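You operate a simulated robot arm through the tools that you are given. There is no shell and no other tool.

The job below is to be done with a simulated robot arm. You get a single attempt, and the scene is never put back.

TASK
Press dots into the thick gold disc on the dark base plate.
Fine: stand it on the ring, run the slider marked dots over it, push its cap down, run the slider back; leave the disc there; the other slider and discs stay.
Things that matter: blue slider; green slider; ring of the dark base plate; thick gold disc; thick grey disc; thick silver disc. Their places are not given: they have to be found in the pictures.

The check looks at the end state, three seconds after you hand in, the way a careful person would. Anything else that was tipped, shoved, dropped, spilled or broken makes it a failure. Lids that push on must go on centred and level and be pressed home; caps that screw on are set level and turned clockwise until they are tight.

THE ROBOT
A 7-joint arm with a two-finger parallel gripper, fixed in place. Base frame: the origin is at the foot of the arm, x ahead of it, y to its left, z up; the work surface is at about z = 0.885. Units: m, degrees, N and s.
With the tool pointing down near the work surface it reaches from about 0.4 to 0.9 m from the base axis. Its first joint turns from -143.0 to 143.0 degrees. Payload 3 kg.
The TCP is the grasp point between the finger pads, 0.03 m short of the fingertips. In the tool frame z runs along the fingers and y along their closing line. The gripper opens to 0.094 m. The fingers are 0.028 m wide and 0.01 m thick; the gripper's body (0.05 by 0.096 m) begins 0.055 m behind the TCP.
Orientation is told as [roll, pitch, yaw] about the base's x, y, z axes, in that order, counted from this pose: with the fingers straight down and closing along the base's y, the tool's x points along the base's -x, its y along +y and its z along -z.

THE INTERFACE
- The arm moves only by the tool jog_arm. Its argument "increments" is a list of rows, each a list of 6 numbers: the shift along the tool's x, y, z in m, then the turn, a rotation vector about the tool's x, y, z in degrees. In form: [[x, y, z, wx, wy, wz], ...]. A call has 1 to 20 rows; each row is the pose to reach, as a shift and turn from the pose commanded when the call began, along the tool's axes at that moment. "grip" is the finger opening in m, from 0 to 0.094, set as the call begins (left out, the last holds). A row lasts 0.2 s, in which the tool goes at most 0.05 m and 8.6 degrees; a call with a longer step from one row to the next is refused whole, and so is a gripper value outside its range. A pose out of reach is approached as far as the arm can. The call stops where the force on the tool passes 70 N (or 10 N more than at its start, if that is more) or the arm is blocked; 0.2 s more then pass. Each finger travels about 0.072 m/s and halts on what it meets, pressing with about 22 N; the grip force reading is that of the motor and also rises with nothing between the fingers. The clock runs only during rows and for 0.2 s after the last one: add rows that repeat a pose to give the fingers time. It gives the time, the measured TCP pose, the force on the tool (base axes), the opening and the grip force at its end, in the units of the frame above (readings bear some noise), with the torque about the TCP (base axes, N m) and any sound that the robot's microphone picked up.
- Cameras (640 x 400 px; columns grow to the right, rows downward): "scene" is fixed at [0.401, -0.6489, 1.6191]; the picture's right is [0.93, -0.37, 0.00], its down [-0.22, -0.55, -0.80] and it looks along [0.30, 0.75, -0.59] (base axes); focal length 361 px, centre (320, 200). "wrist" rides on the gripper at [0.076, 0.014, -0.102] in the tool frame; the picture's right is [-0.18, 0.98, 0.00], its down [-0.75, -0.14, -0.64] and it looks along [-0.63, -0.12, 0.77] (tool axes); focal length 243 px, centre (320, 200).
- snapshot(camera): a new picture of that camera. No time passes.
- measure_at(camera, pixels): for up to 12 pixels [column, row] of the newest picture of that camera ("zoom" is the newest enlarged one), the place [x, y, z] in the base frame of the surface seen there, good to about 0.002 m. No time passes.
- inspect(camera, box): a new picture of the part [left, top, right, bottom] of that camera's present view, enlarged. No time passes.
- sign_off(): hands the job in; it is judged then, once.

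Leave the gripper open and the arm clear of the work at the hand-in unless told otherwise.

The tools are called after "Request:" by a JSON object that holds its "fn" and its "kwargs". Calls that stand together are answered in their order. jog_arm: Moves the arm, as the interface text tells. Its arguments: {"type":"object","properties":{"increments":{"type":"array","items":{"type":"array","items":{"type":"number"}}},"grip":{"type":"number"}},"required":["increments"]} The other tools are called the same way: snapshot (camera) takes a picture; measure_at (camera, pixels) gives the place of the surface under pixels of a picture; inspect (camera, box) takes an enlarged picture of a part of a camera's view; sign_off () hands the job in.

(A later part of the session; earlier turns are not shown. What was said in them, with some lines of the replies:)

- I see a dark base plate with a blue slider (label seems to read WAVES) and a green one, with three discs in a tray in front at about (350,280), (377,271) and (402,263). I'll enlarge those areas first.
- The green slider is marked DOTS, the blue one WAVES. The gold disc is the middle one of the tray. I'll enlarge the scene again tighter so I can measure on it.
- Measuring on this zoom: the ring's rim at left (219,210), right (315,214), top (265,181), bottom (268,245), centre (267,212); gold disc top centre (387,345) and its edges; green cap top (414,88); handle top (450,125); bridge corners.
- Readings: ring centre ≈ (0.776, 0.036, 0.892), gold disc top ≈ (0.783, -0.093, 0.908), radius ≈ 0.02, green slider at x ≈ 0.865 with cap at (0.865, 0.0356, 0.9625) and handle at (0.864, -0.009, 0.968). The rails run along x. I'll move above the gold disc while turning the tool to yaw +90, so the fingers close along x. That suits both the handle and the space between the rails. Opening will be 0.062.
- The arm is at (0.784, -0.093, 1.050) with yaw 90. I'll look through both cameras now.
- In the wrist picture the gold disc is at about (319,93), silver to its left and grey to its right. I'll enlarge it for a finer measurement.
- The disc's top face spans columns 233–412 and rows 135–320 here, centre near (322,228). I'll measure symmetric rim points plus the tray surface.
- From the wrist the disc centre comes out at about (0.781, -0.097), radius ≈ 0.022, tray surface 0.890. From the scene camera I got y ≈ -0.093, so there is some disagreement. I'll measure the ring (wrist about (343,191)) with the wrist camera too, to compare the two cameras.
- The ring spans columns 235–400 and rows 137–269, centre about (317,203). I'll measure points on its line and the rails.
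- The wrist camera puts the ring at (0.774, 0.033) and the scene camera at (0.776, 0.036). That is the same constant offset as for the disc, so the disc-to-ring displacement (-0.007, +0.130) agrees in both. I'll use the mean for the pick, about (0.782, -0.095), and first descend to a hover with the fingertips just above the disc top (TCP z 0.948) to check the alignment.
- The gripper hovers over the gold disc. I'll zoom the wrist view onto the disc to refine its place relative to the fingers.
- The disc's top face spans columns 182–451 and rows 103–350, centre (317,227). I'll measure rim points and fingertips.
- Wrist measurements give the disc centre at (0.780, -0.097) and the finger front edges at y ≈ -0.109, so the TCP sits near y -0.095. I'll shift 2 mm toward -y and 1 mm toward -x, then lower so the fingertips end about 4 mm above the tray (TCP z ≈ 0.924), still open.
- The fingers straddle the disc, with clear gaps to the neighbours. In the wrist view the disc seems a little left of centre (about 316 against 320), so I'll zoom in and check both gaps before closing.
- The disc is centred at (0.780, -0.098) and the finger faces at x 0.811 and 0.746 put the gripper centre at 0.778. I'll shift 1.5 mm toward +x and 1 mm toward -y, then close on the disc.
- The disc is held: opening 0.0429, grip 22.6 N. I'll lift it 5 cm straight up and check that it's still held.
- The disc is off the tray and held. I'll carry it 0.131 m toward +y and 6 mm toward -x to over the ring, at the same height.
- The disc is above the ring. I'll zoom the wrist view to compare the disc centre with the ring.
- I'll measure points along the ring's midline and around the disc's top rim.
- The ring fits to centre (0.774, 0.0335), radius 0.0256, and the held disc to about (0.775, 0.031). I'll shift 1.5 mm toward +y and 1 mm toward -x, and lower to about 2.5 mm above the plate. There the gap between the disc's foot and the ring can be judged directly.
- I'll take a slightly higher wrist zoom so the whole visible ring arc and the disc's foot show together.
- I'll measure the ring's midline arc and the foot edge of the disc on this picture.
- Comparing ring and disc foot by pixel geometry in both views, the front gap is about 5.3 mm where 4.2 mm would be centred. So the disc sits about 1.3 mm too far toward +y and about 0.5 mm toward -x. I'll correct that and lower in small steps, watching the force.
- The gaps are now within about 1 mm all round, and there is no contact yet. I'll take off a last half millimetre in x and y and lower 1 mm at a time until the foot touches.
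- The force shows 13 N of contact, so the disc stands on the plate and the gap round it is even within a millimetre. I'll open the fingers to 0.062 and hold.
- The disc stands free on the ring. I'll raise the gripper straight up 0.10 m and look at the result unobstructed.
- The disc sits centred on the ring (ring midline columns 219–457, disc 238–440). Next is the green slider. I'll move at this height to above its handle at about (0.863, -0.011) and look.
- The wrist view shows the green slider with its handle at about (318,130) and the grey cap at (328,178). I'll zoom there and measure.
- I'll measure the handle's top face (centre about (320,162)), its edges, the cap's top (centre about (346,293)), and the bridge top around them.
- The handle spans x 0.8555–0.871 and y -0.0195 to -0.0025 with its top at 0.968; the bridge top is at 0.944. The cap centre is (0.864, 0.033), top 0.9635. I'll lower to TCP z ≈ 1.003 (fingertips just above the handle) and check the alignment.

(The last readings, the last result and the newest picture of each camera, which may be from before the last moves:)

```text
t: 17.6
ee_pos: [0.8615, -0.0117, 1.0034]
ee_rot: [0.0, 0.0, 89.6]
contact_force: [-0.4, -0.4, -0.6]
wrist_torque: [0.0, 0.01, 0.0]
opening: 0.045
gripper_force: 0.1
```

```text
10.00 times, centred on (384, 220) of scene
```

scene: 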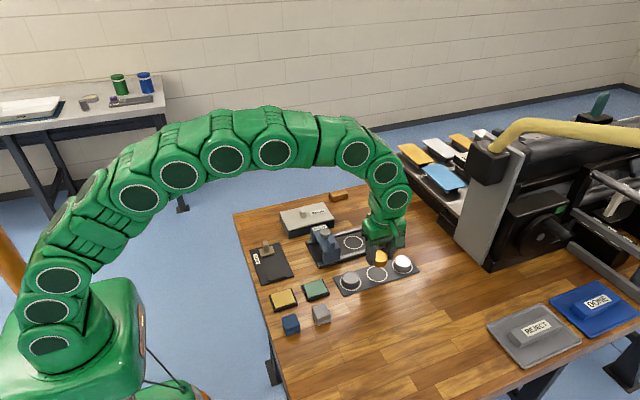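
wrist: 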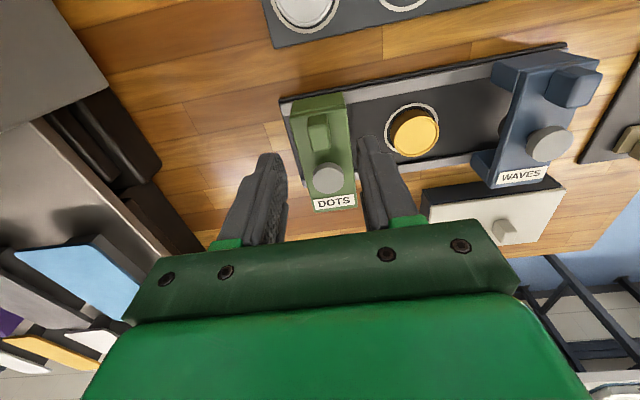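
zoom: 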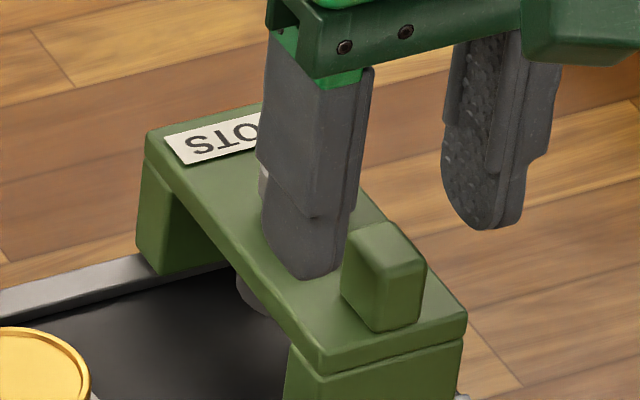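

The handle's top-face centre is at wrist pixel (317,157) where (320,155) would be exact, so I need about 2 mm toward +x and 1 mm toward +y. I'll correct and lower to TCP z ≈ 0.978, with fingertips 4 mm above the bridge top.

Request:
{"fn": "jog_arm", "kwargs": {"increments": [[-0.001, -0.0019, 0.0, 0, 0, 0], [-0.001, -0.0019, 0.01, 0, 0, 0], [-0.001, -0.0019, 0.02, 0, 0, 0], [-0.001, -0.0019, 0.025, 0, 0, 0], [-0.001, -0.0019, 0.025, 0, 0, 0]], "grip": 0.045}}

Request:
{"fn": "inspect", "kwargs": {"camera": "wrist", "box": [240, 100, 400, 200]}}

Request:
{"fn": "inspect", "kwargs": {"camera": "scene", "box": [352, 200, 416, 240]}}

```text
t: 18.8
ee_pos: [0.8649, -0.0095, 0.9809]
ee_rot: [0.0, 0.0, 89.9]
contact_force: [0.5, 0.3, 0.1]
wrist_torque: [0.0, 0.0, -0.02]
opening: 0.0447
gripper_force: 0.0
```

```text
4.00 times, centred on (320, 150) of wrist
```

zoom: 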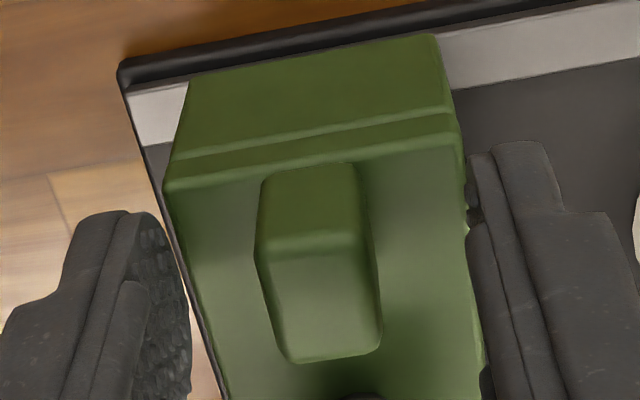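

```text
10.00 times, centred on (384, 220) of scene
```

zoom: 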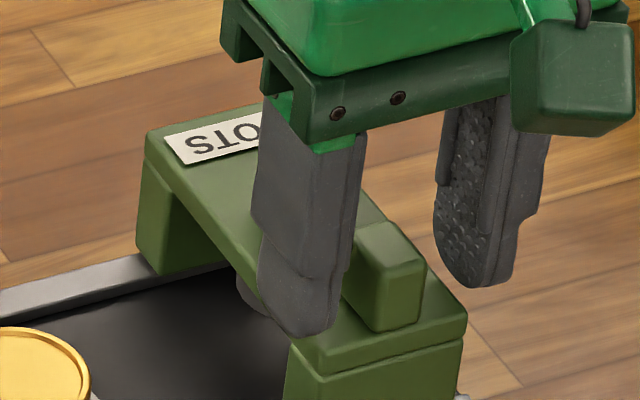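

The fingers straddle the handle evenly. I'll close on it.

Request:
{"fn": "jog_arm", "kwargs": {"increments": [[0, 0, 0, 0, 0, 0], [0, 0, 0, 0, 0, 0], [0, 0, 0, 0, 0, 0], [0, 0, 0, 0, 0, 0], [0, 0, 0, 0, 0, 0]], "grip": 0.008}}

Request:
{"fn": "inspect", "kwargs": {"camera": "scene", "box": [352, 200, 416, 240]}}

```text
t: 20.0
ee_pos: [0.865, -0.0091, 0.9801]
ee_rot: [0.0, 0.0, 89.7]
contact_force: [0.6, -0.9, -1.8]
wrist_torque: [-0.01, -0.04, 0.34]
opening: 0.0157
gripper_force: 45.5
```

```text
10.00 times, centred on (384, 220) of scene
```

zoom: 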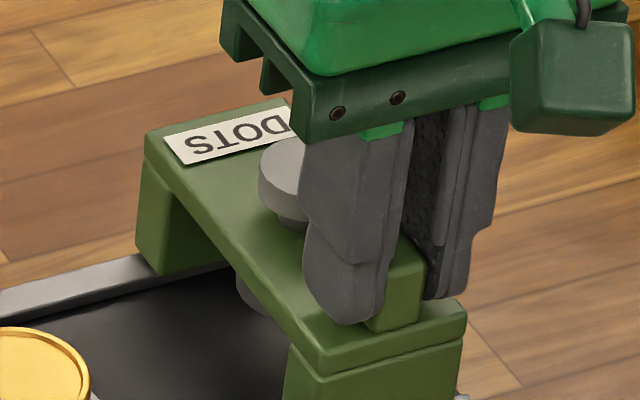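

The handle is held (opening 0.0157). I'll start running the slider toward -x, first 20 mm slowly, watching the forces.

Request:
{"fn": "jog_arm", "kwargs": {"increments": [[0, 0.004, 0, 0, 0, 0], [0, 0.008, 0, 0, 0, 0], [0, 0.012, 0, 0, 0, 0], [0, 0.016, 0, 0, 0, 0], [0, 0.02, 0, 0, 0, 0]]}}

Request:
{"fn": "inspect", "kwargs": {"camera": "scene", "box": [300, 200, 428, 280]}}

```text
t: 21.2
ee_pos: [0.8433, -0.0079, 0.9808]
ee_rot: [-0.1, 0.0, 89.8]
contact_force: [0.9, 4.0, 8.5]
wrist_torque: [-0.72, 0.01, 0.08]
opening: 0.016
gripper_force: 44.9
```

```text
5.00 times, centred on (364, 240) of scene
```

zoom: 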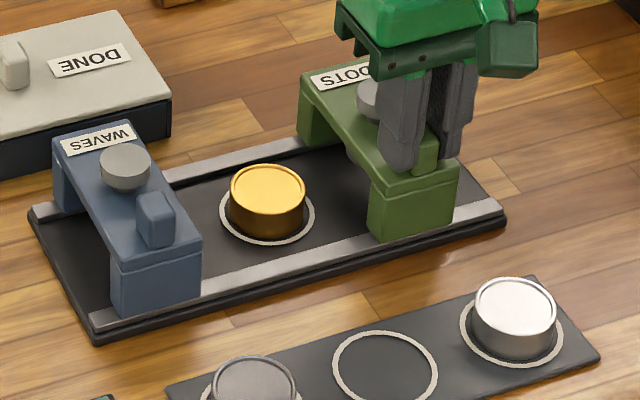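

The slider runs freely along the rails with low force. Before the die reaches the disc I'll check its underside clearance, visible as a grey part at about (353,155) under the bridge.

Request:
{"fn": "inspect", "kwargs": {"camera": "scene", "box": [340, 210, 404, 250]}}

```text
10.00 times, centred on (372, 230) of scene
```

zoom: 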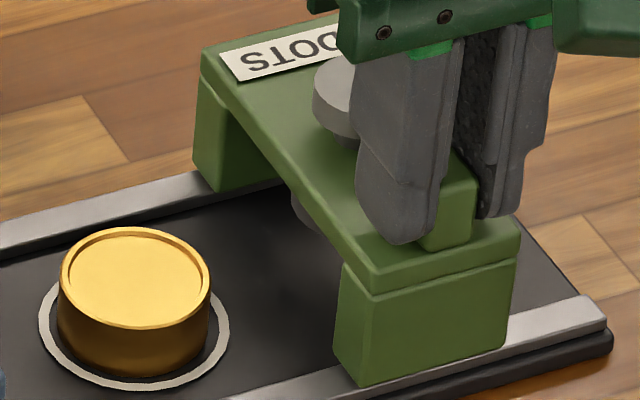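

The die's lower edge shows at about (297,210)–(315,228). I'll measure it together with the disc's top rim.

Request:
{"fn": "measure_at", "kwargs": {"camera": "zoom", "pixels": [[297, 205], [300, 214], [308, 221], [305, 210], [135, 275], [135, 235], [200, 275], [260, 140], [330, 215], [290, 180]]}}

```text
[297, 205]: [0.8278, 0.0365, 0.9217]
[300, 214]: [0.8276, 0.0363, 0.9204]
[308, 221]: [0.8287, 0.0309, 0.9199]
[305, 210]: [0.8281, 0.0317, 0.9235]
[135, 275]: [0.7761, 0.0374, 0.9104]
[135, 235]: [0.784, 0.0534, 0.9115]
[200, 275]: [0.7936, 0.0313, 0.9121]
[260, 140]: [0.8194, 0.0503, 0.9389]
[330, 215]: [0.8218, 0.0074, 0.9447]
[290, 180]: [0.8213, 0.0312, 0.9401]
```

The die's underside is at about 0.919 and the disc rim at 0.912, so it clears by about 7 mm. I'll run the slider on by 68 mm more in smooth steps, then check the alignment.

Request:
{"fn": "jog_arm", "kwargs": {"increments": [[0, 0.005, 0, 0, 0, 0], [0, 0.011, 0, 0, 0, 0], [0, 0.017, 0, 0, 0, 0], [0, 0.023, 0, 0, 0, 0], [0, 0.029, 0, 0, 0, 0], [0, 0.035, 0, 0, 0, 0], [0, 0.041, 0, 0, 0, 0], [0, 0.047, 0, 0, 0, 0], [0, 0.053, 0, 0, 0, 0], [0, 0.059, 0, 0, 0, 0], [0, 0.064, 0, 0, 0, 0], [0, 0.068, 0, 0, 0, 0], [0, 0.068, 0, 0, 0, 0]]}}

Request:
{"fn": "inspect", "kwargs": {"camera": "scene", "box": [300, 200, 428, 280]}}

Request:
{"fn": "inspect", "kwargs": {"camera": "scene", "box": [324, 212, 388, 252]}}

```text
t: 24.0
ee_pos: [0.7764, -0.0077, 0.9782]
ee_rot: [0.0, 0.0, 89.8]
contact_force: [-0.7, 2.4, 36.7]
wrist_torque: [0.58, 0.07, 0.27]
opening: 0.0157
gripper_force: 45.3
```

```text
5.00 times, centred on (364, 240) of scene
```

zoom: 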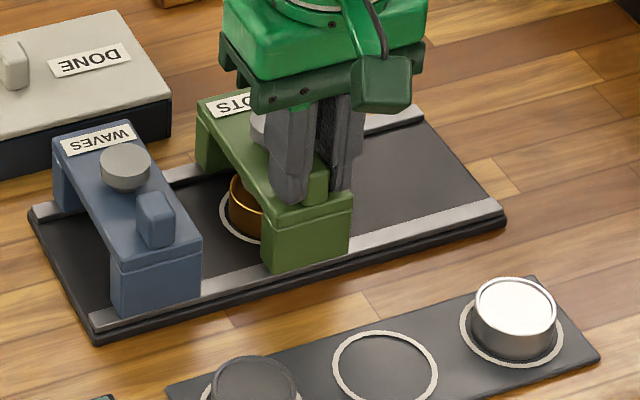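

```text
10.00 times, centred on (356, 232) of scene
```

zoom: 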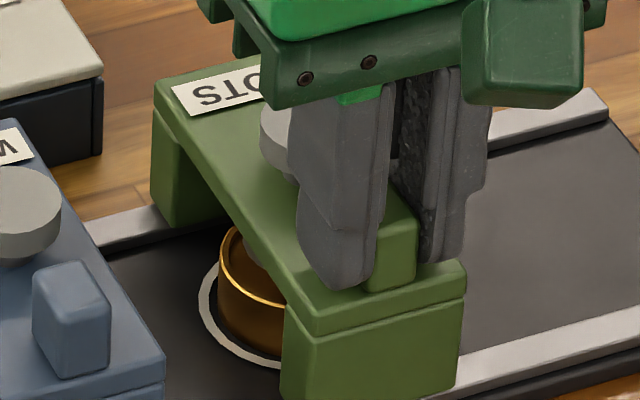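

The slider is nearly over the disc. The upward force on the tool is 37 N, so the arm is leaning on the handle. I'll ease the tool up 1 mm and re-read.

Request:
{"fn": "jog_arm", "kwargs": {"increments": [[0, 0, -0.0005, 0, 0, 0], [0, 0, -0.001, 0, 0, 0], [0, 0, -0.001, 0, 0, 0]]}}

Request:
{"fn": "snapshot", "kwargs": {"camera": "wrist"}}

```text
t: 24.8
ee_pos: [0.7761, -0.0091, 0.9786]
ee_rot: [0.3, 0.1, 90.0]
contact_force: [-1.0, -1.1, -16.6]
wrist_torque: [-0.17, -0.51, 0.25]
opening: 0.016
gripper_force: 44.7
```

```text
taken
```

wrist: 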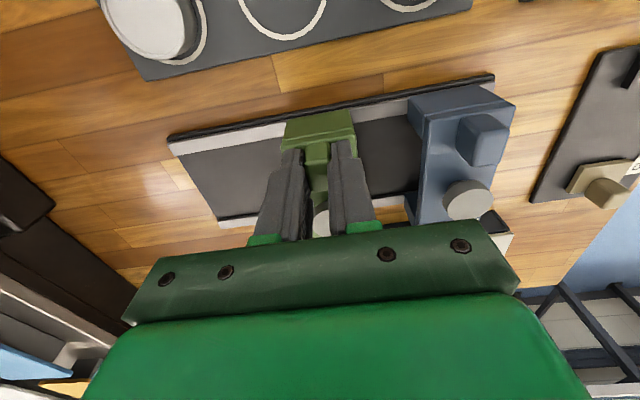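

The change reversed to -17 N, so the slider is held vertically by its rails. I'll go back down 0.3 mm and make the remaining 1.5 mm toward -x.

Request:
{"fn": "jog_arm", "kwargs": {"increments": [[0, 0.0005, 0.0003, 0, 0, 0], [0, 0.001, 0.0003, 0, 0, 0], [0, 0.0015, 0.0003, 0, 0, 0], [0, 0.0015, 0.0003, 0, 0, 0]]}}

Request:
{"fn": "inspect", "kwargs": {"camera": "scene", "box": [324, 212, 388, 252]}}

```text
t: 25.8
ee_pos: [0.7746, -0.0103, 0.98]
ee_rot: [0.1, 0.0, 89.9]
contact_force: [11.7, 1.6, -40.8]
wrist_torque: [-0.05, -0.31, 0.57]
opening: 0.016
gripper_force: 44.7
```

```text
10.00 times, centred on (356, 232) of scene
```

zoom: 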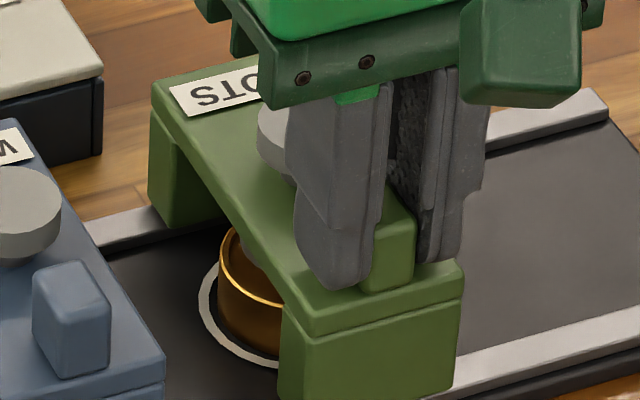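

The slider has moved the extra millimetre and a half, but the held handle shows -41 N in z. I'll release the handle now so the stress goes away.

Request:
{"fn": "jog_arm", "kwargs": {"increments": [[0, 0, 0, 0, 0, 0], [0, 0, 0, 0, 0, 0], [0, 0, 0, 0, 0, 0]], "grip": 0.045}}

Request:
{"fn": "jog_arm", "kwargs": {"increments": [[0, 0, -0.015, 0, 0, 0], [0, 0, -0.035, 0, 0, 0], [0, 0, -0.06, 0, 0, 0], [0, 0, -0.06, 0, 0, 0]], "grip": 0.045}}

Request:
{"fn": "inspect", "kwargs": {"camera": "scene", "box": [324, 212, 388, 252]}}

Request:
{"fn": "snapshot", "kwargs": {"camera": "wrist"}}

```text
t: 26.6
ee_pos: [0.7745, -0.0097, 0.9803]
ee_rot: [0.1, 0.0, 89.9]
contact_force: [0.1, 0.1, 0.2]
wrist_torque: [0.01, -0.04, -0.01]
opening: 0.0448
gripper_force: 0.0
```

```text
t: 27.6
ee_pos: [0.775, -0.0092, 1.0415]
ee_rot: [0.0, 0.0, 89.9]
contact_force: [-0.7, 0.1, 0.5]
wrist_torque: [-0.01, 0.0, -0.01]
opening: 0.0451
gripper_force: 0.1
```

```text
10.00 times, centred on (356, 232) of scene
```

zoom: 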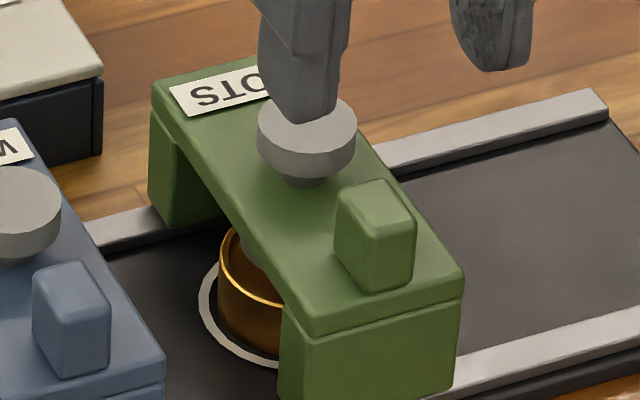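

```text
taken
```

wrist: 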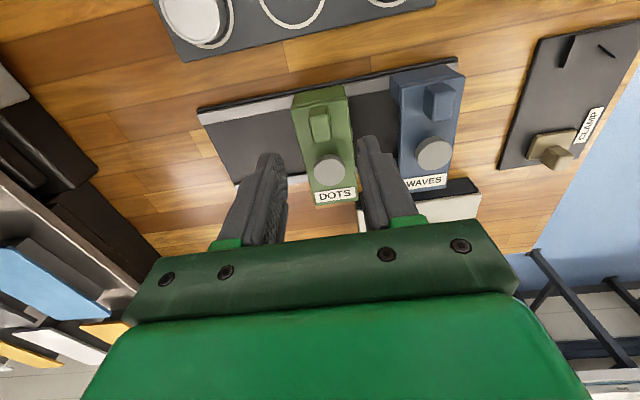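

The fingers are off the handle with no residual force. Now I'll measure the cap's place with both cameras, starting with the present wrist zoom.

Request:
{"fn": "inspect", "kwargs": {"camera": "wrist", "box": [270, 80, 398, 210]}}

```text
3.08 times, centred on (334, 145) of wrist
```

zoom: 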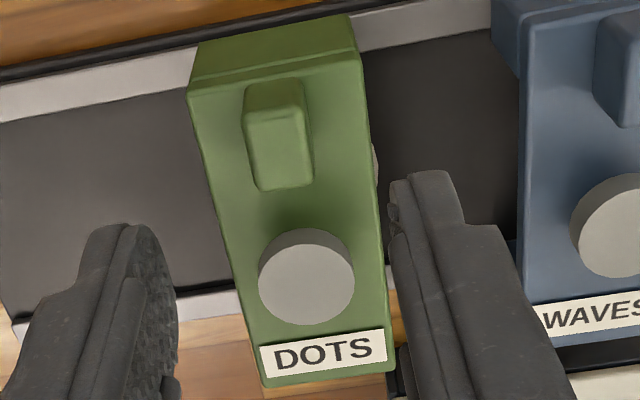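

The cap's top face is centred at about (306,283) here. I'll measure its centre, edges, the handle, and the bridge edges.

Request:
{"fn": "measure_at", "kwargs": {"camera": "zoom", "pixels": [[306, 283], [263, 283], [350, 280], [306, 246], [307, 320], [285, 155], [251, 130], [310, 125], [200, 110], [358, 90], [240, 250], [378, 225]]}}

Request:
{"fn": "measure_at", "kwargs": {"camera": "zoom", "pixels": [[306, 283], [263, 283], [350, 280], [306, 246], [307, 320], [285, 155], [375, 160], [377, 180], [200, 110], [358, 90], [240, 250], [378, 225]]}}

```text
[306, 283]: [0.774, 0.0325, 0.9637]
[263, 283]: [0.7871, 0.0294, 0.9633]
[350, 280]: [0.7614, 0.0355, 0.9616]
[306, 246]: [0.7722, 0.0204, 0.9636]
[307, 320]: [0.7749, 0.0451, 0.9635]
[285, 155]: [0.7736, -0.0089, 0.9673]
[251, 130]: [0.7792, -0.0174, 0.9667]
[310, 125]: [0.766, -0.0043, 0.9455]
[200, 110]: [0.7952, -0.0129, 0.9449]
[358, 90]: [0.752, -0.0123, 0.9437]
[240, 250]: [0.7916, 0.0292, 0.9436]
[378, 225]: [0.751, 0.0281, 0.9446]
```

```text
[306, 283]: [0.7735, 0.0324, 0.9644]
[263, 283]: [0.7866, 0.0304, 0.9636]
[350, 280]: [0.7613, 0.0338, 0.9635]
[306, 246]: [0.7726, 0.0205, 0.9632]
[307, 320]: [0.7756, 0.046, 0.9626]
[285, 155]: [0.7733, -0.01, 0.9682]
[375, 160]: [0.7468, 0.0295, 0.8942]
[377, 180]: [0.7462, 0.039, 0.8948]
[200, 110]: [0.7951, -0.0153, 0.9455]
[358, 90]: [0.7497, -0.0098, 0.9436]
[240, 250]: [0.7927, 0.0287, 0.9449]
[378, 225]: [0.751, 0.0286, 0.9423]
```

The cap is centred at (0.774, 0.033), right above the disc and ring centre. I'll close the fingers and move them above the cap (0.042 m toward +y, 1 mm toward -x), fingertips about 1.2 cm over it.

Request:
{"fn": "jog_arm", "kwargs": {"increments": [[-0.014, 0.0005, 0, 0, 0, 0], [-0.028, 0.001, 0, 0, 0, 0], [-0.042, 0.001, 0, 0, 0, 0], [-0.042, 0.001, 0.015, 0, 0, 0], [-0.042, 0.001, 0.035, 0, 0, 0], [-0.042, 0.001, 0.035, 0, 0, 0]], "grip": 0.0}}

Request:
{"fn": "snapshot", "kwargs": {"camera": "wrist"}}

Request:
{"fn": "inspect", "kwargs": {"camera": "scene", "box": [324, 202, 388, 242]}}

```text
t: 29.0
ee_pos: [0.7736, 0.0328, 1.0069]
ee_rot: [0.0, 0.0, 89.9]
contact_force: [-0.2, -0.4, -0.6]
wrist_torque: [0.0, -0.03, 0.01]
opening: 0.0001
gripper_force: 21.8
```

```text
taken
```

wrist: 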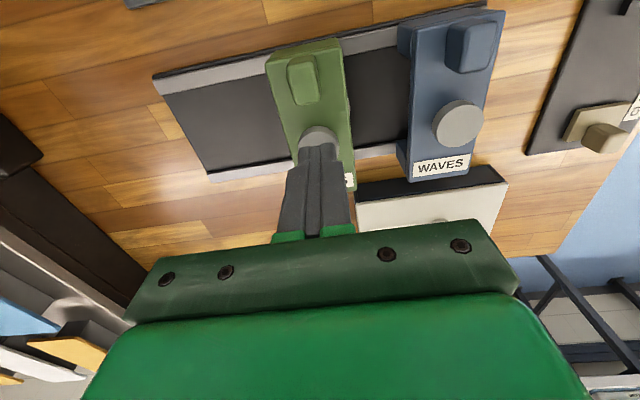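

```text
10.00 times, centred on (356, 222) of scene
```

zoom: 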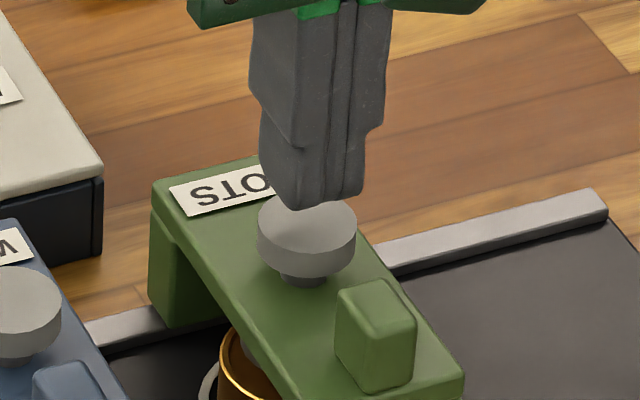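

The closed fingers are centred above the cap. I'll lower 12 mm, then push in 1 mm steps for the first few millimetres and read the force.

Request:
{"fn": "jog_arm", "kwargs": {"increments": [[0, 0, 0.006, 0, 0, 0], [0, 0, 0.011, 0, 0, 0], [0, 0, 0.012, 0, 0, 0], [0, 0, 0.013, 0, 0, 0], [0, 0, 0.014, 0, 0, 0], [0, 0, 0.015, 0, 0, 0], [0, 0, 0.016, 0, 0, 0]]}}

Request:
{"fn": "inspect", "kwargs": {"camera": "scene", "box": [324, 202, 388, 242]}}

```text
t: 30.6
ee_pos: [0.7747, 0.0341, 0.9891]
ee_rot: [-0.1, -0.1, 89.9]
contact_force: [-0.8, -0.4, 0.8]
wrist_torque: [-0.02, 0.01, 0.01]
opening: 0.0002
gripper_force: 21.6
```

```text
10.00 times, centred on (356, 222) of scene
```

zoom: 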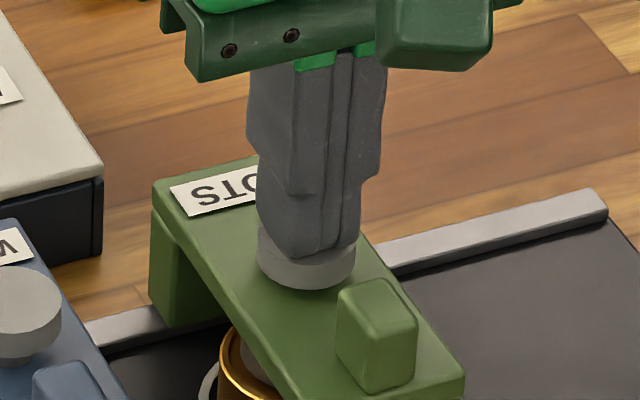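

The cap is going down with hardly any resistance; the fingertips are at about 0.959. I'll continue in 0.5 mm steps.

Request:
{"fn": "jog_arm", "kwargs": {"increments": [[0, 0, 0.0005, 0, 0, 0], [0, 0, 0.001, 0, 0, 0], [0, 0, 0.0015, 0, 0, 0], [0, 0, 0.002, 0, 0, 0], [0, 0, 0.0025, 0, 0, 0], [0, 0, 0.003, 0, 0, 0]]}}

Request:
{"fn": "inspect", "kwargs": {"camera": "scene", "box": [324, 202, 388, 242]}}

```text
t: 32.0
ee_pos: [0.7741, 0.0326, 0.9884]
ee_rot: [-0.1, 0.0, 89.9]
contact_force: [-5.0, 3.9, 30.3]
wrist_torque: [0.13, 0.15, -0.23]
opening: 0.0001
gripper_force: 22.2
```

```text
10.00 times, centred on (356, 222) of scene
```

zoom: 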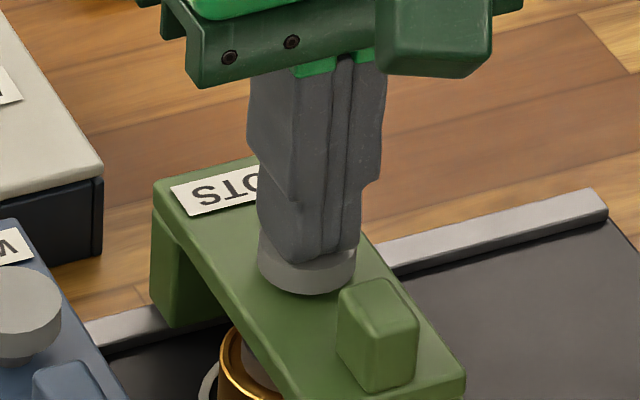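

The force is now 30 N, so the die has met the disc. I'll keep pushing in 0.3 mm steps to press it firmly; the call stops by itself past 70 N.

Request:
{"fn": "jog_arm", "kwargs": {"increments": [[0, 0, 0.0003, 0, 0, 0], [0, 0, 0.0006, 0, 0, 0], [0, 0, 0.0009, 0, 0, 0], [0, 0, 0.0012, 0, 0, 0], [0, 0, 0.0015, 0, 0, 0]]}}

Request:
{"fn": "inspect", "kwargs": {"camera": "scene", "box": [324, 202, 388, 242]}}

```text
t: 33.2
ee_pos: [0.7738, 0.0334, 0.9875]
ee_rot: [-0.2, 0.0, 89.9]
contact_force: [-4.9, -1.3, 20.5]
wrist_torque: [-0.01, 0.21, 0.07]
opening: 0.0001
gripper_force: 22.7
stopped in row 5: the force on the tool passed its limit at 71 N (the readings are from after the stop); the commanded pose is now the measured one
```

```text
10.00 times, centred on (356, 222) of scene
```

zoom: 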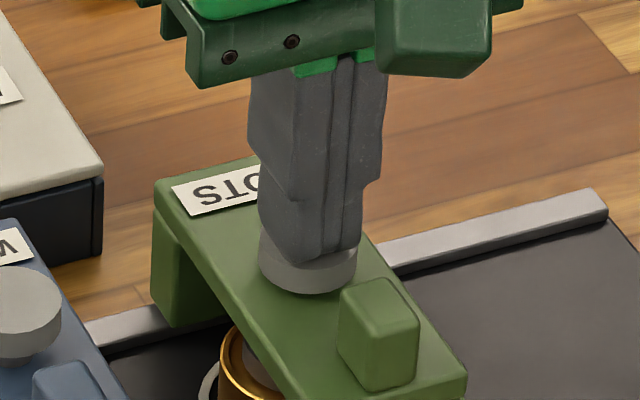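

The press reached 71 N. Before lifting, I'll look closely at the die against the disc under the bridge.

Request:
{"fn": "inspect", "kwargs": {"camera": "scene", "box": [336, 226, 368, 246]}}

```text
16.00 times, centred on (352, 236) of scene
```

zoom: 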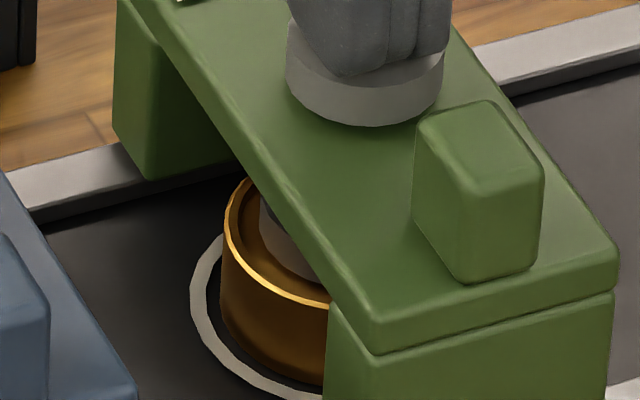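

The die sits inside the disc's recess, in contact. I'll press once more to a moderate load and hold it for about a second so that the dots are pressed properly.

Request:
{"fn": "jog_arm", "kwargs": {"increments": [[0, 0, 0.0003, 0, 0, 0], [0, 0, 0.0006, 0, 0, 0], [0, 0, 0.0006, 0, 0, 0], [0, 0, 0.0006, 0, 0, 0], [0, 0, 0.0006, 0, 0, 0], [0, 0, 0.0006, 0, 0, 0]]}}

```text
t: 34.6
ee_pos: [0.7757, 0.0331, 0.987]
ee_rot: [-0.4, -0.1, 90.0]
contact_force: [1.6, -8.7, 43.2]
wrist_torque: [-0.2, 0.0, -0.01]
opening: 0.0
gripper_force: 22.4
```

It held at about 43 N. Now I'll raise the fingers straight off the cap and see whether it springs back.

Request:
{"fn": "jog_arm", "kwargs": {"increments": [[0, 0, -0.002, 0, 0, 0], [0, 0, -0.01, 0, 0, 0], [0, 0, -0.03, 0, 0, 0], [0, 0, -0.05, 0, 0, 0], [0, 0, -0.05, 0, 0, 0]]}}

Request:
{"fn": "inspect", "kwargs": {"camera": "scene", "box": [324, 212, 388, 252]}}

```text
t: 35.8
ee_pos: [0.7754, 0.034, 1.0376]
ee_rot: [-0.4, -0.1, 89.9]
contact_force: [0.3, 0.8, 0.0]
wrist_torque: [-0.01, -0.04, -0.05]
opening: 0.0001
gripper_force: 21.9
```

```text
10.00 times, centred on (356, 232) of scene
```

zoom: 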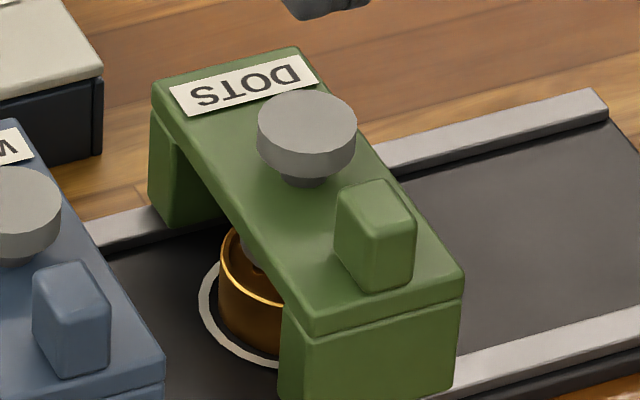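

The cap sprang back up. I'll look into the visible part of the disc for marks.

Request:
{"fn": "inspect", "kwargs": {"camera": "scene", "box": [340, 230, 356, 240]}}

```text
16.00 times, centred on (348, 235) of scene
```

zoom: 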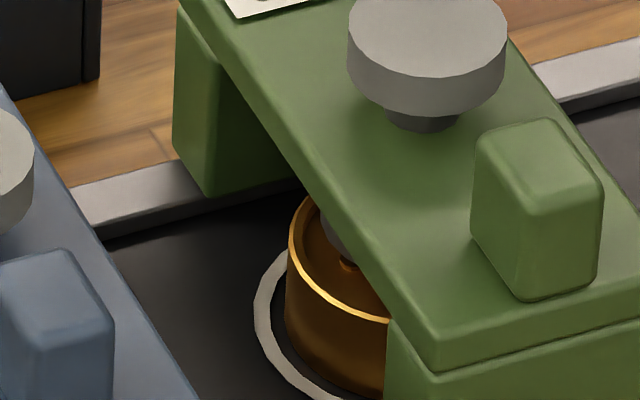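

A dot-like bump shows in the recess, so the press seems to have taken. Now I'll run the slider back: open to 0.045, move above the handle at (0.7735, -0.010), and level the small 0.4° roll.

Request:
{"fn": "jog_arm", "kwargs": {"increments": [[0.011, 0.0004, 0, 0, -0.1, 0], [0.022, 0.0008, 0, 0, -0.2, 0], [0.033, 0.0012, 0, 0, -0.3, 0], [0.044, 0.0016, 0, 0, -0.4, 0], [0.044, 0.0016, 0.015, 0, -0.4, 0], [0.044, 0.0016, 0.033, 0, -0.4, 0], [0.044, 0.0016, 0.033, 0, -0.4, 0]], "grip": 0.045}}

Request:
{"fn": "inspect", "kwargs": {"camera": "wrist", "box": [240, 90, 400, 190]}}

Request:
{"fn": "inspect", "kwargs": {"camera": "scene", "box": [324, 212, 388, 252]}}

```text
t: 37.4
ee_pos: [0.7734, -0.0101, 1.0034]
ee_rot: [-0.4, -0.3, 89.9]
contact_force: [-0.8, -0.2, -0.5]
wrist_torque: [-0.02, 0.01, -0.02]
opening: 0.0448
gripper_force: 0.0
```

```text
4.00 times, centred on (320, 140) of wrist
```

zoom: 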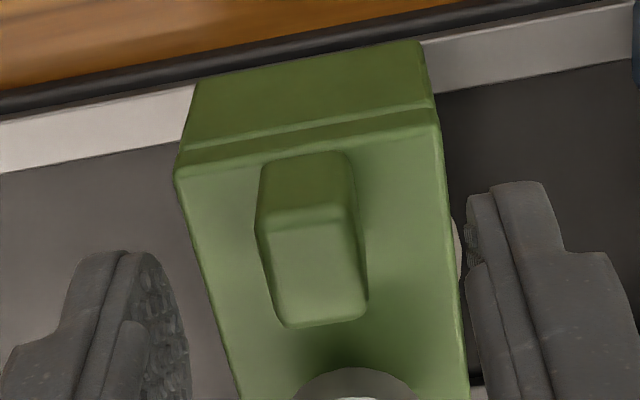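

```text
10.00 times, centred on (356, 232) of scene
```

zoom: 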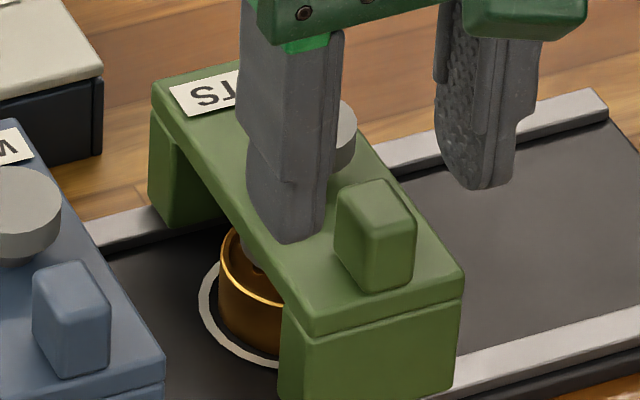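

The handle is between the fingers (top-face centre at wrist (318,157)). The tilt reads roll -0.4, pitch -0.3, so I'll level both, shift 1 mm in x and y, and lower to TCP z ≈ 0.980.

Request:
{"fn": "jog_arm", "kwargs": {"increments": [[-0.001, -0.001, 0.0, -0.4, 0.35, 0], [-0.001, -0.001, 0.01, -0.4, 0.35, 0], [-0.001, -0.001, 0.02, -0.4, 0.35, 0], [-0.001, -0.001, 0.0235, -0.4, 0.35, 0], [-0.001, -0.001, 0.0235, -0.4, 0.35, 0]], "grip": 0.045}}

Request:
{"fn": "inspect", "kwargs": {"camera": "wrist", "box": [240, 100, 400, 200]}}

```text
t: 38.6
ee_pos: [0.7755, -0.0087, 0.9791]
ee_rot: [0.1, -0.1, 89.8]
contact_force: [0.1, 0.6, 0.8]
wrist_torque: [-0.05, -0.01, -0.02]
opening: 0.0449
gripper_force: 0.0
```

```text
4.00 times, centred on (320, 150) of wrist
```

zoom: 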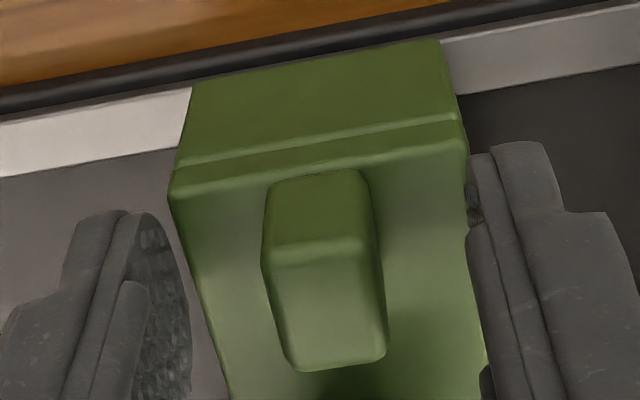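

The gripper is level and straddles the handle. This time I'll close only to 0.018, about 1 mm of play each side, so the handle is pushed sideways without any clamping stress.

Request:
{"fn": "jog_arm", "kwargs": {"increments": [[0, 0, 0, 0, 0, 0], [0, 0, 0, 0, 0, 0], [0, 0, 0, 0, 0, 0], [0, 0, 0, 0, 0, 0]], "grip": 0.018}}

Request:
{"fn": "inspect", "kwargs": {"camera": "wrist", "box": [240, 100, 400, 200]}}

```text
t: 39.6
ee_pos: [0.7758, -0.0096, 0.9782]
ee_rot: [0.1, 0.0, 89.9]
contact_force: [0.0, 0.6, 0.9]
wrist_torque: [0.01, 0.0, 0.04]
opening: 0.018
gripper_force: 0.0
```

```text
4.00 times, centred on (320, 150) of wrist
```

zoom: 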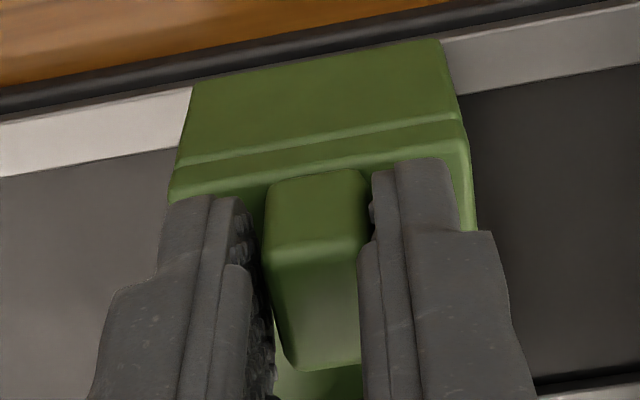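

The fingers stand loosely on both sides of the handle, without force. I'll push the slider back toward +x, first 80 mm in smooth steps.

Request:
{"fn": "jog_arm", "kwargs": {"increments": [[0, -0.003, 0, 0, 0, 0], [0, -0.008, 0, 0, 0, 0], [0, -0.014, 0, 0, 0, 0], [0, -0.02, 0, 0, 0, 0], [0, -0.026, 0, 0, 0, 0], [0, -0.032, 0, 0, 0, 0], [0, -0.038, 0, 0, 0, 0], [0, -0.044, 0, 0, 0, 0], [0, -0.05, 0, 0, 0, 0], [0, -0.056, 0, 0, 0, 0], [0, -0.062, 0, 0, 0, 0], [0, -0.068, 0, 0, 0, 0], [0, -0.073, 0, 0, 0, 0], [0, -0.077, 0, 0, 0, 0], [0, -0.08, 0, 0, 0, 0], [0, -0.08, 0, 0, 0, 0]]}}

Request:
{"fn": "inspect", "kwargs": {"camera": "scene", "box": [300, 200, 428, 280]}}

```text
t: 43.0
ee_pos: [0.8542, -0.0104, 0.9791]
ee_rot: [0.1, -0.1, 89.9]
contact_force: [-0.2, 0.5, 0.6]
wrist_torque: [0.0, -0.01, -0.02]
opening: 0.0184
gripper_force: 0.2
```

```text
5.00 times, centred on (364, 240) of scene
```

zoom: 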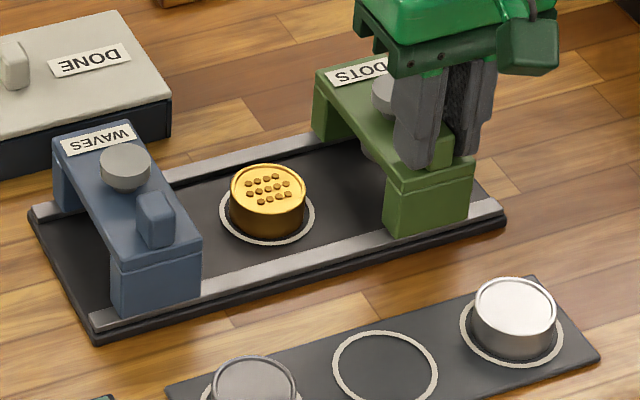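

The dots are pressed into the gold disc, which still stands centred on the ring. The slider's front-left top corner is at column 316 and was at 332 originally, so about 10 mm remain. I'll push 9.5 mm more, gently.

Request:
{"fn": "jog_arm", "kwargs": {"increments": [[0, -0.0015, 0, 0, 0, 0], [0, -0.003, 0, 0, 0, 0], [0, -0.0045, 0, 0, 0, 0], [0, -0.006, 0, 0, 0, 0], [0, -0.0075, 0, 0, 0, 0], [0, -0.0085, 0, 0, 0, 0], [0, -0.0095, 0, 0, 0, 0], [0, -0.0095, 0, 0, 0, 0]]}}

Request:
{"fn": "inspect", "kwargs": {"camera": "scene", "box": [300, 200, 428, 280]}}

```text
t: 44.8
ee_pos: [0.8618, -0.0084, 0.979]
ee_rot: [0.1, 0.0, 89.9]
contact_force: [-0.2, -0.4, 0.2]
wrist_torque: [0.03, 0.02, 0.0]
opening: 0.018
gripper_force: 0.1
```

```text
5.00 times, centred on (364, 240) of scene
```

zoom: 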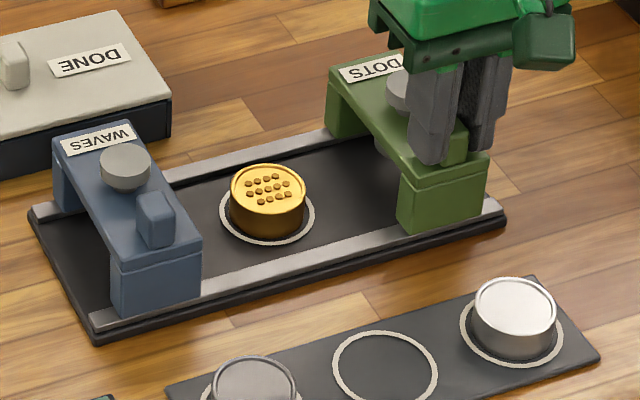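

The corner is now at column 329 against the original 332, and the right edge at 487 against 490, so about 2 mm remain. I'll push 2 mm more.

Request:
{"fn": "jog_arm", "kwargs": {"increments": [[0, -0.001, 0, 0, 0, 0], [0, -0.002, 0, 0, 0, 0], [0, -0.002, 0, 0, 0, 0]]}}

Request:
{"fn": "inspect", "kwargs": {"camera": "scene", "box": [300, 200, 428, 280]}}

```text
t: 45.6
ee_pos: [0.865, -0.009, 0.9806]
ee_rot: [0.1, -0.2, 89.9]
contact_force: [-0.4, 0.5, 0.3]
wrist_torque: [0.0, 0.05, 0.01]
opening: 0.0181
gripper_force: 0.5
```

```text
5.00 times, centred on (364, 240) of scene
```

zoom: 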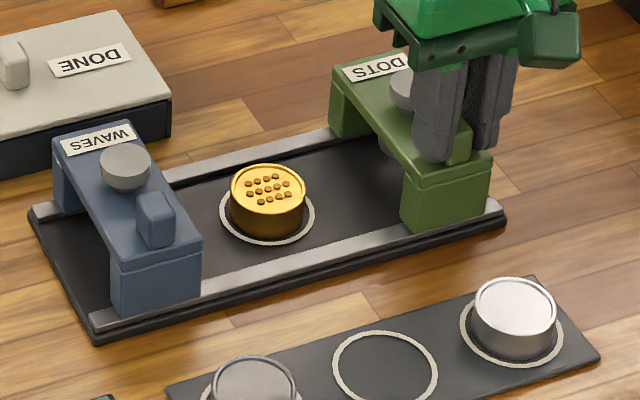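

The slider's outline now matches the starting picture (corner at 332, right edge at 491). I'll open the fingers and lift straight up 0.12 m.

Request:
{"fn": "jog_arm", "kwargs": {"increments": [[0, 0, 0, 0, 0, 0], [0, 0, 0, 0, 0, 0], [0, 0, 0, 0, 0, 0]], "grip": 0.045}}

Request:
{"fn": "jog_arm", "kwargs": {"increments": [[0, 0, -0.015, 0, 0, 0], [0, 0, -0.04, 0, 0, 0], [0, 0, -0.07, 0, 0, 0], [0, 0, -0.1, 0, 0, 0], [0, 0, -0.12, 0, 0, 0], [0, 0, -0.12, 0, 0, 0]], "grip": 0.045}}

Request:
{"fn": "snapshot", "kwargs": {"camera": "scene"}}

Request:
{"fn": "inspect", "kwargs": {"camera": "scene", "box": [300, 200, 428, 280]}}

```text
t: 46.4
ee_pos: [0.866, -0.0105, 0.9803]
ee_rot: [0.1, -0.2, 89.9]
contact_force: [1.5, 0.0, 0.0]
wrist_torque: [0.03, -0.03, -0.01]
opening: 0.045
gripper_force: 0.0
```

```text
t: 47.8
ee_pos: [0.8597, -0.008, 1.0775]
ee_rot: [0.0, -0.1, 89.9]
contact_force: [0.1, -0.1, -0.4]
wrist_torque: [0.0, 0.0, -0.03]
opening: 0.0451
gripper_force: 0.0
out of reach, approached as far as the arm can: row 4, 5, 6
```

```text
taken
```

scene: 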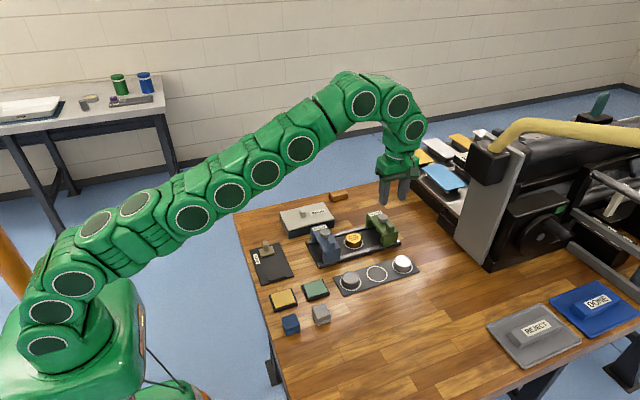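

```text
5.00 times, centred on (364, 240) of scene
```

zoom: 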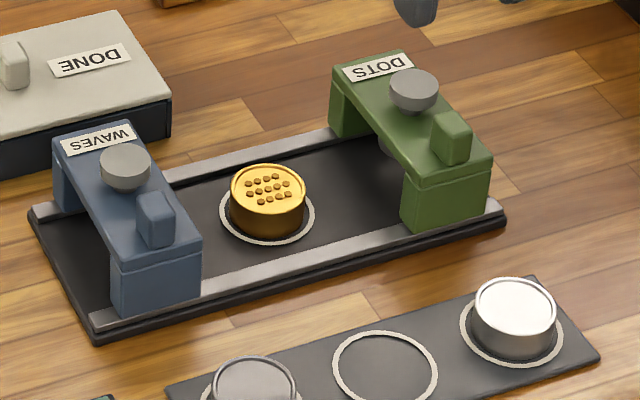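

Everything is as wanted: dots in the gold disc on the ring, the green slider back at its start, and the blue slider and other discs untouched. I'll retract the arm toward the base and up, with the gripper wide open, clear of the work.

Request:
{"fn": "jog_arm", "kwargs": {"increments": [[0, 0.02, -0.005, 0, 0, 0], [0, 0.05, -0.015, 0, 0, 0], [-0.01, 0.085, -0.03, 0, 0, 0], [-0.03, 0.12, -0.045, 0, 0, 0], [-0.05, 0.155, -0.06, 0, 0, 0], [-0.07, 0.185, -0.07, 0, 0, 0], [-0.09, 0.21, -0.08, 0, 0, 0], [-0.09, 0.21, -0.08, 0, 0, 0]], "grip": 0.09}}

Request:
{"fn": "snapshot", "kwargs": {"camera": "scene"}}

Request:
{"fn": "inspect", "kwargs": {"camera": "scene", "box": [300, 200, 428, 290]}}

```text
t: 49.6
ee_pos: [0.6495, 0.0809, 1.1568]
ee_rot: [0.1, -0.1, 89.9]
contact_force: [-0.9, -0.5, -0.4]
wrist_torque: [-0.01, -0.03, 0.0]
opening: 0.0901
gripper_force: 0.1
```

```text
taken
```

scene: 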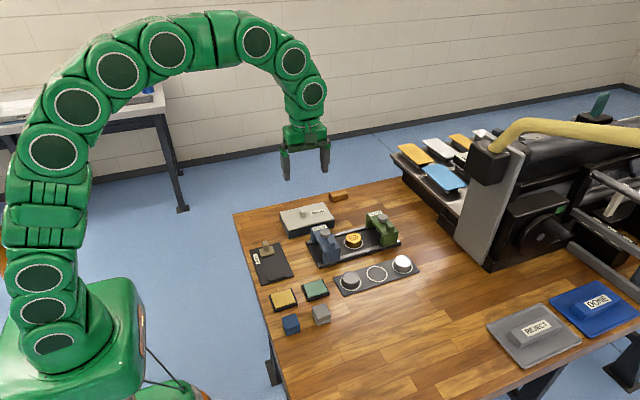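

```text
4.44 times, centred on (364, 245) of scene
```

zoom: 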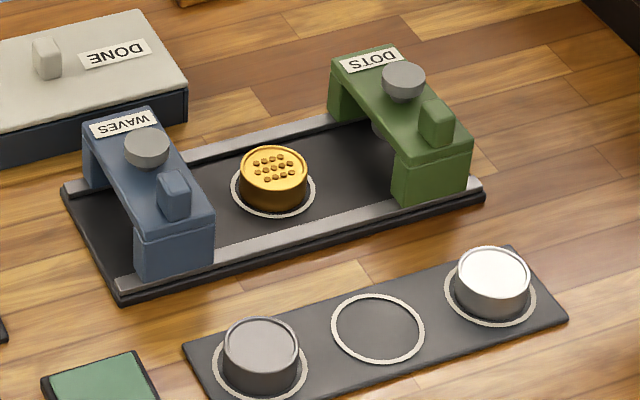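

The last picture shows the gold disc with dots, centred on the ring. The green slider is back at its end, and the blue slider, grey disc and silver disc are where they were. The arm is clear and the gripper open, so I'm handing in.

Request:
{"fn": "sign_off", "kwargs": {}}

```text
The job is handed in.
```

The thick gold disc now has dots pressed into it and stands centred on the ring of the dark base plate. I've handed the job in, but no verdict came back.

- **Press:** I ran the green slider (marked DOTS) over the disc and pushed its cap down until the arm's 70 N stop tripped. A second press held about 43 N for a second. The cap sprang back up, and the dots show clearly in the final picture.
- **Slider:** The green slider is back at its starting place, matched against the first picture to within about a millimetre.
- **Everything else:** The blue slider and the grey and silver discs look unmoved. The arm is clear of the work with the gripper open.
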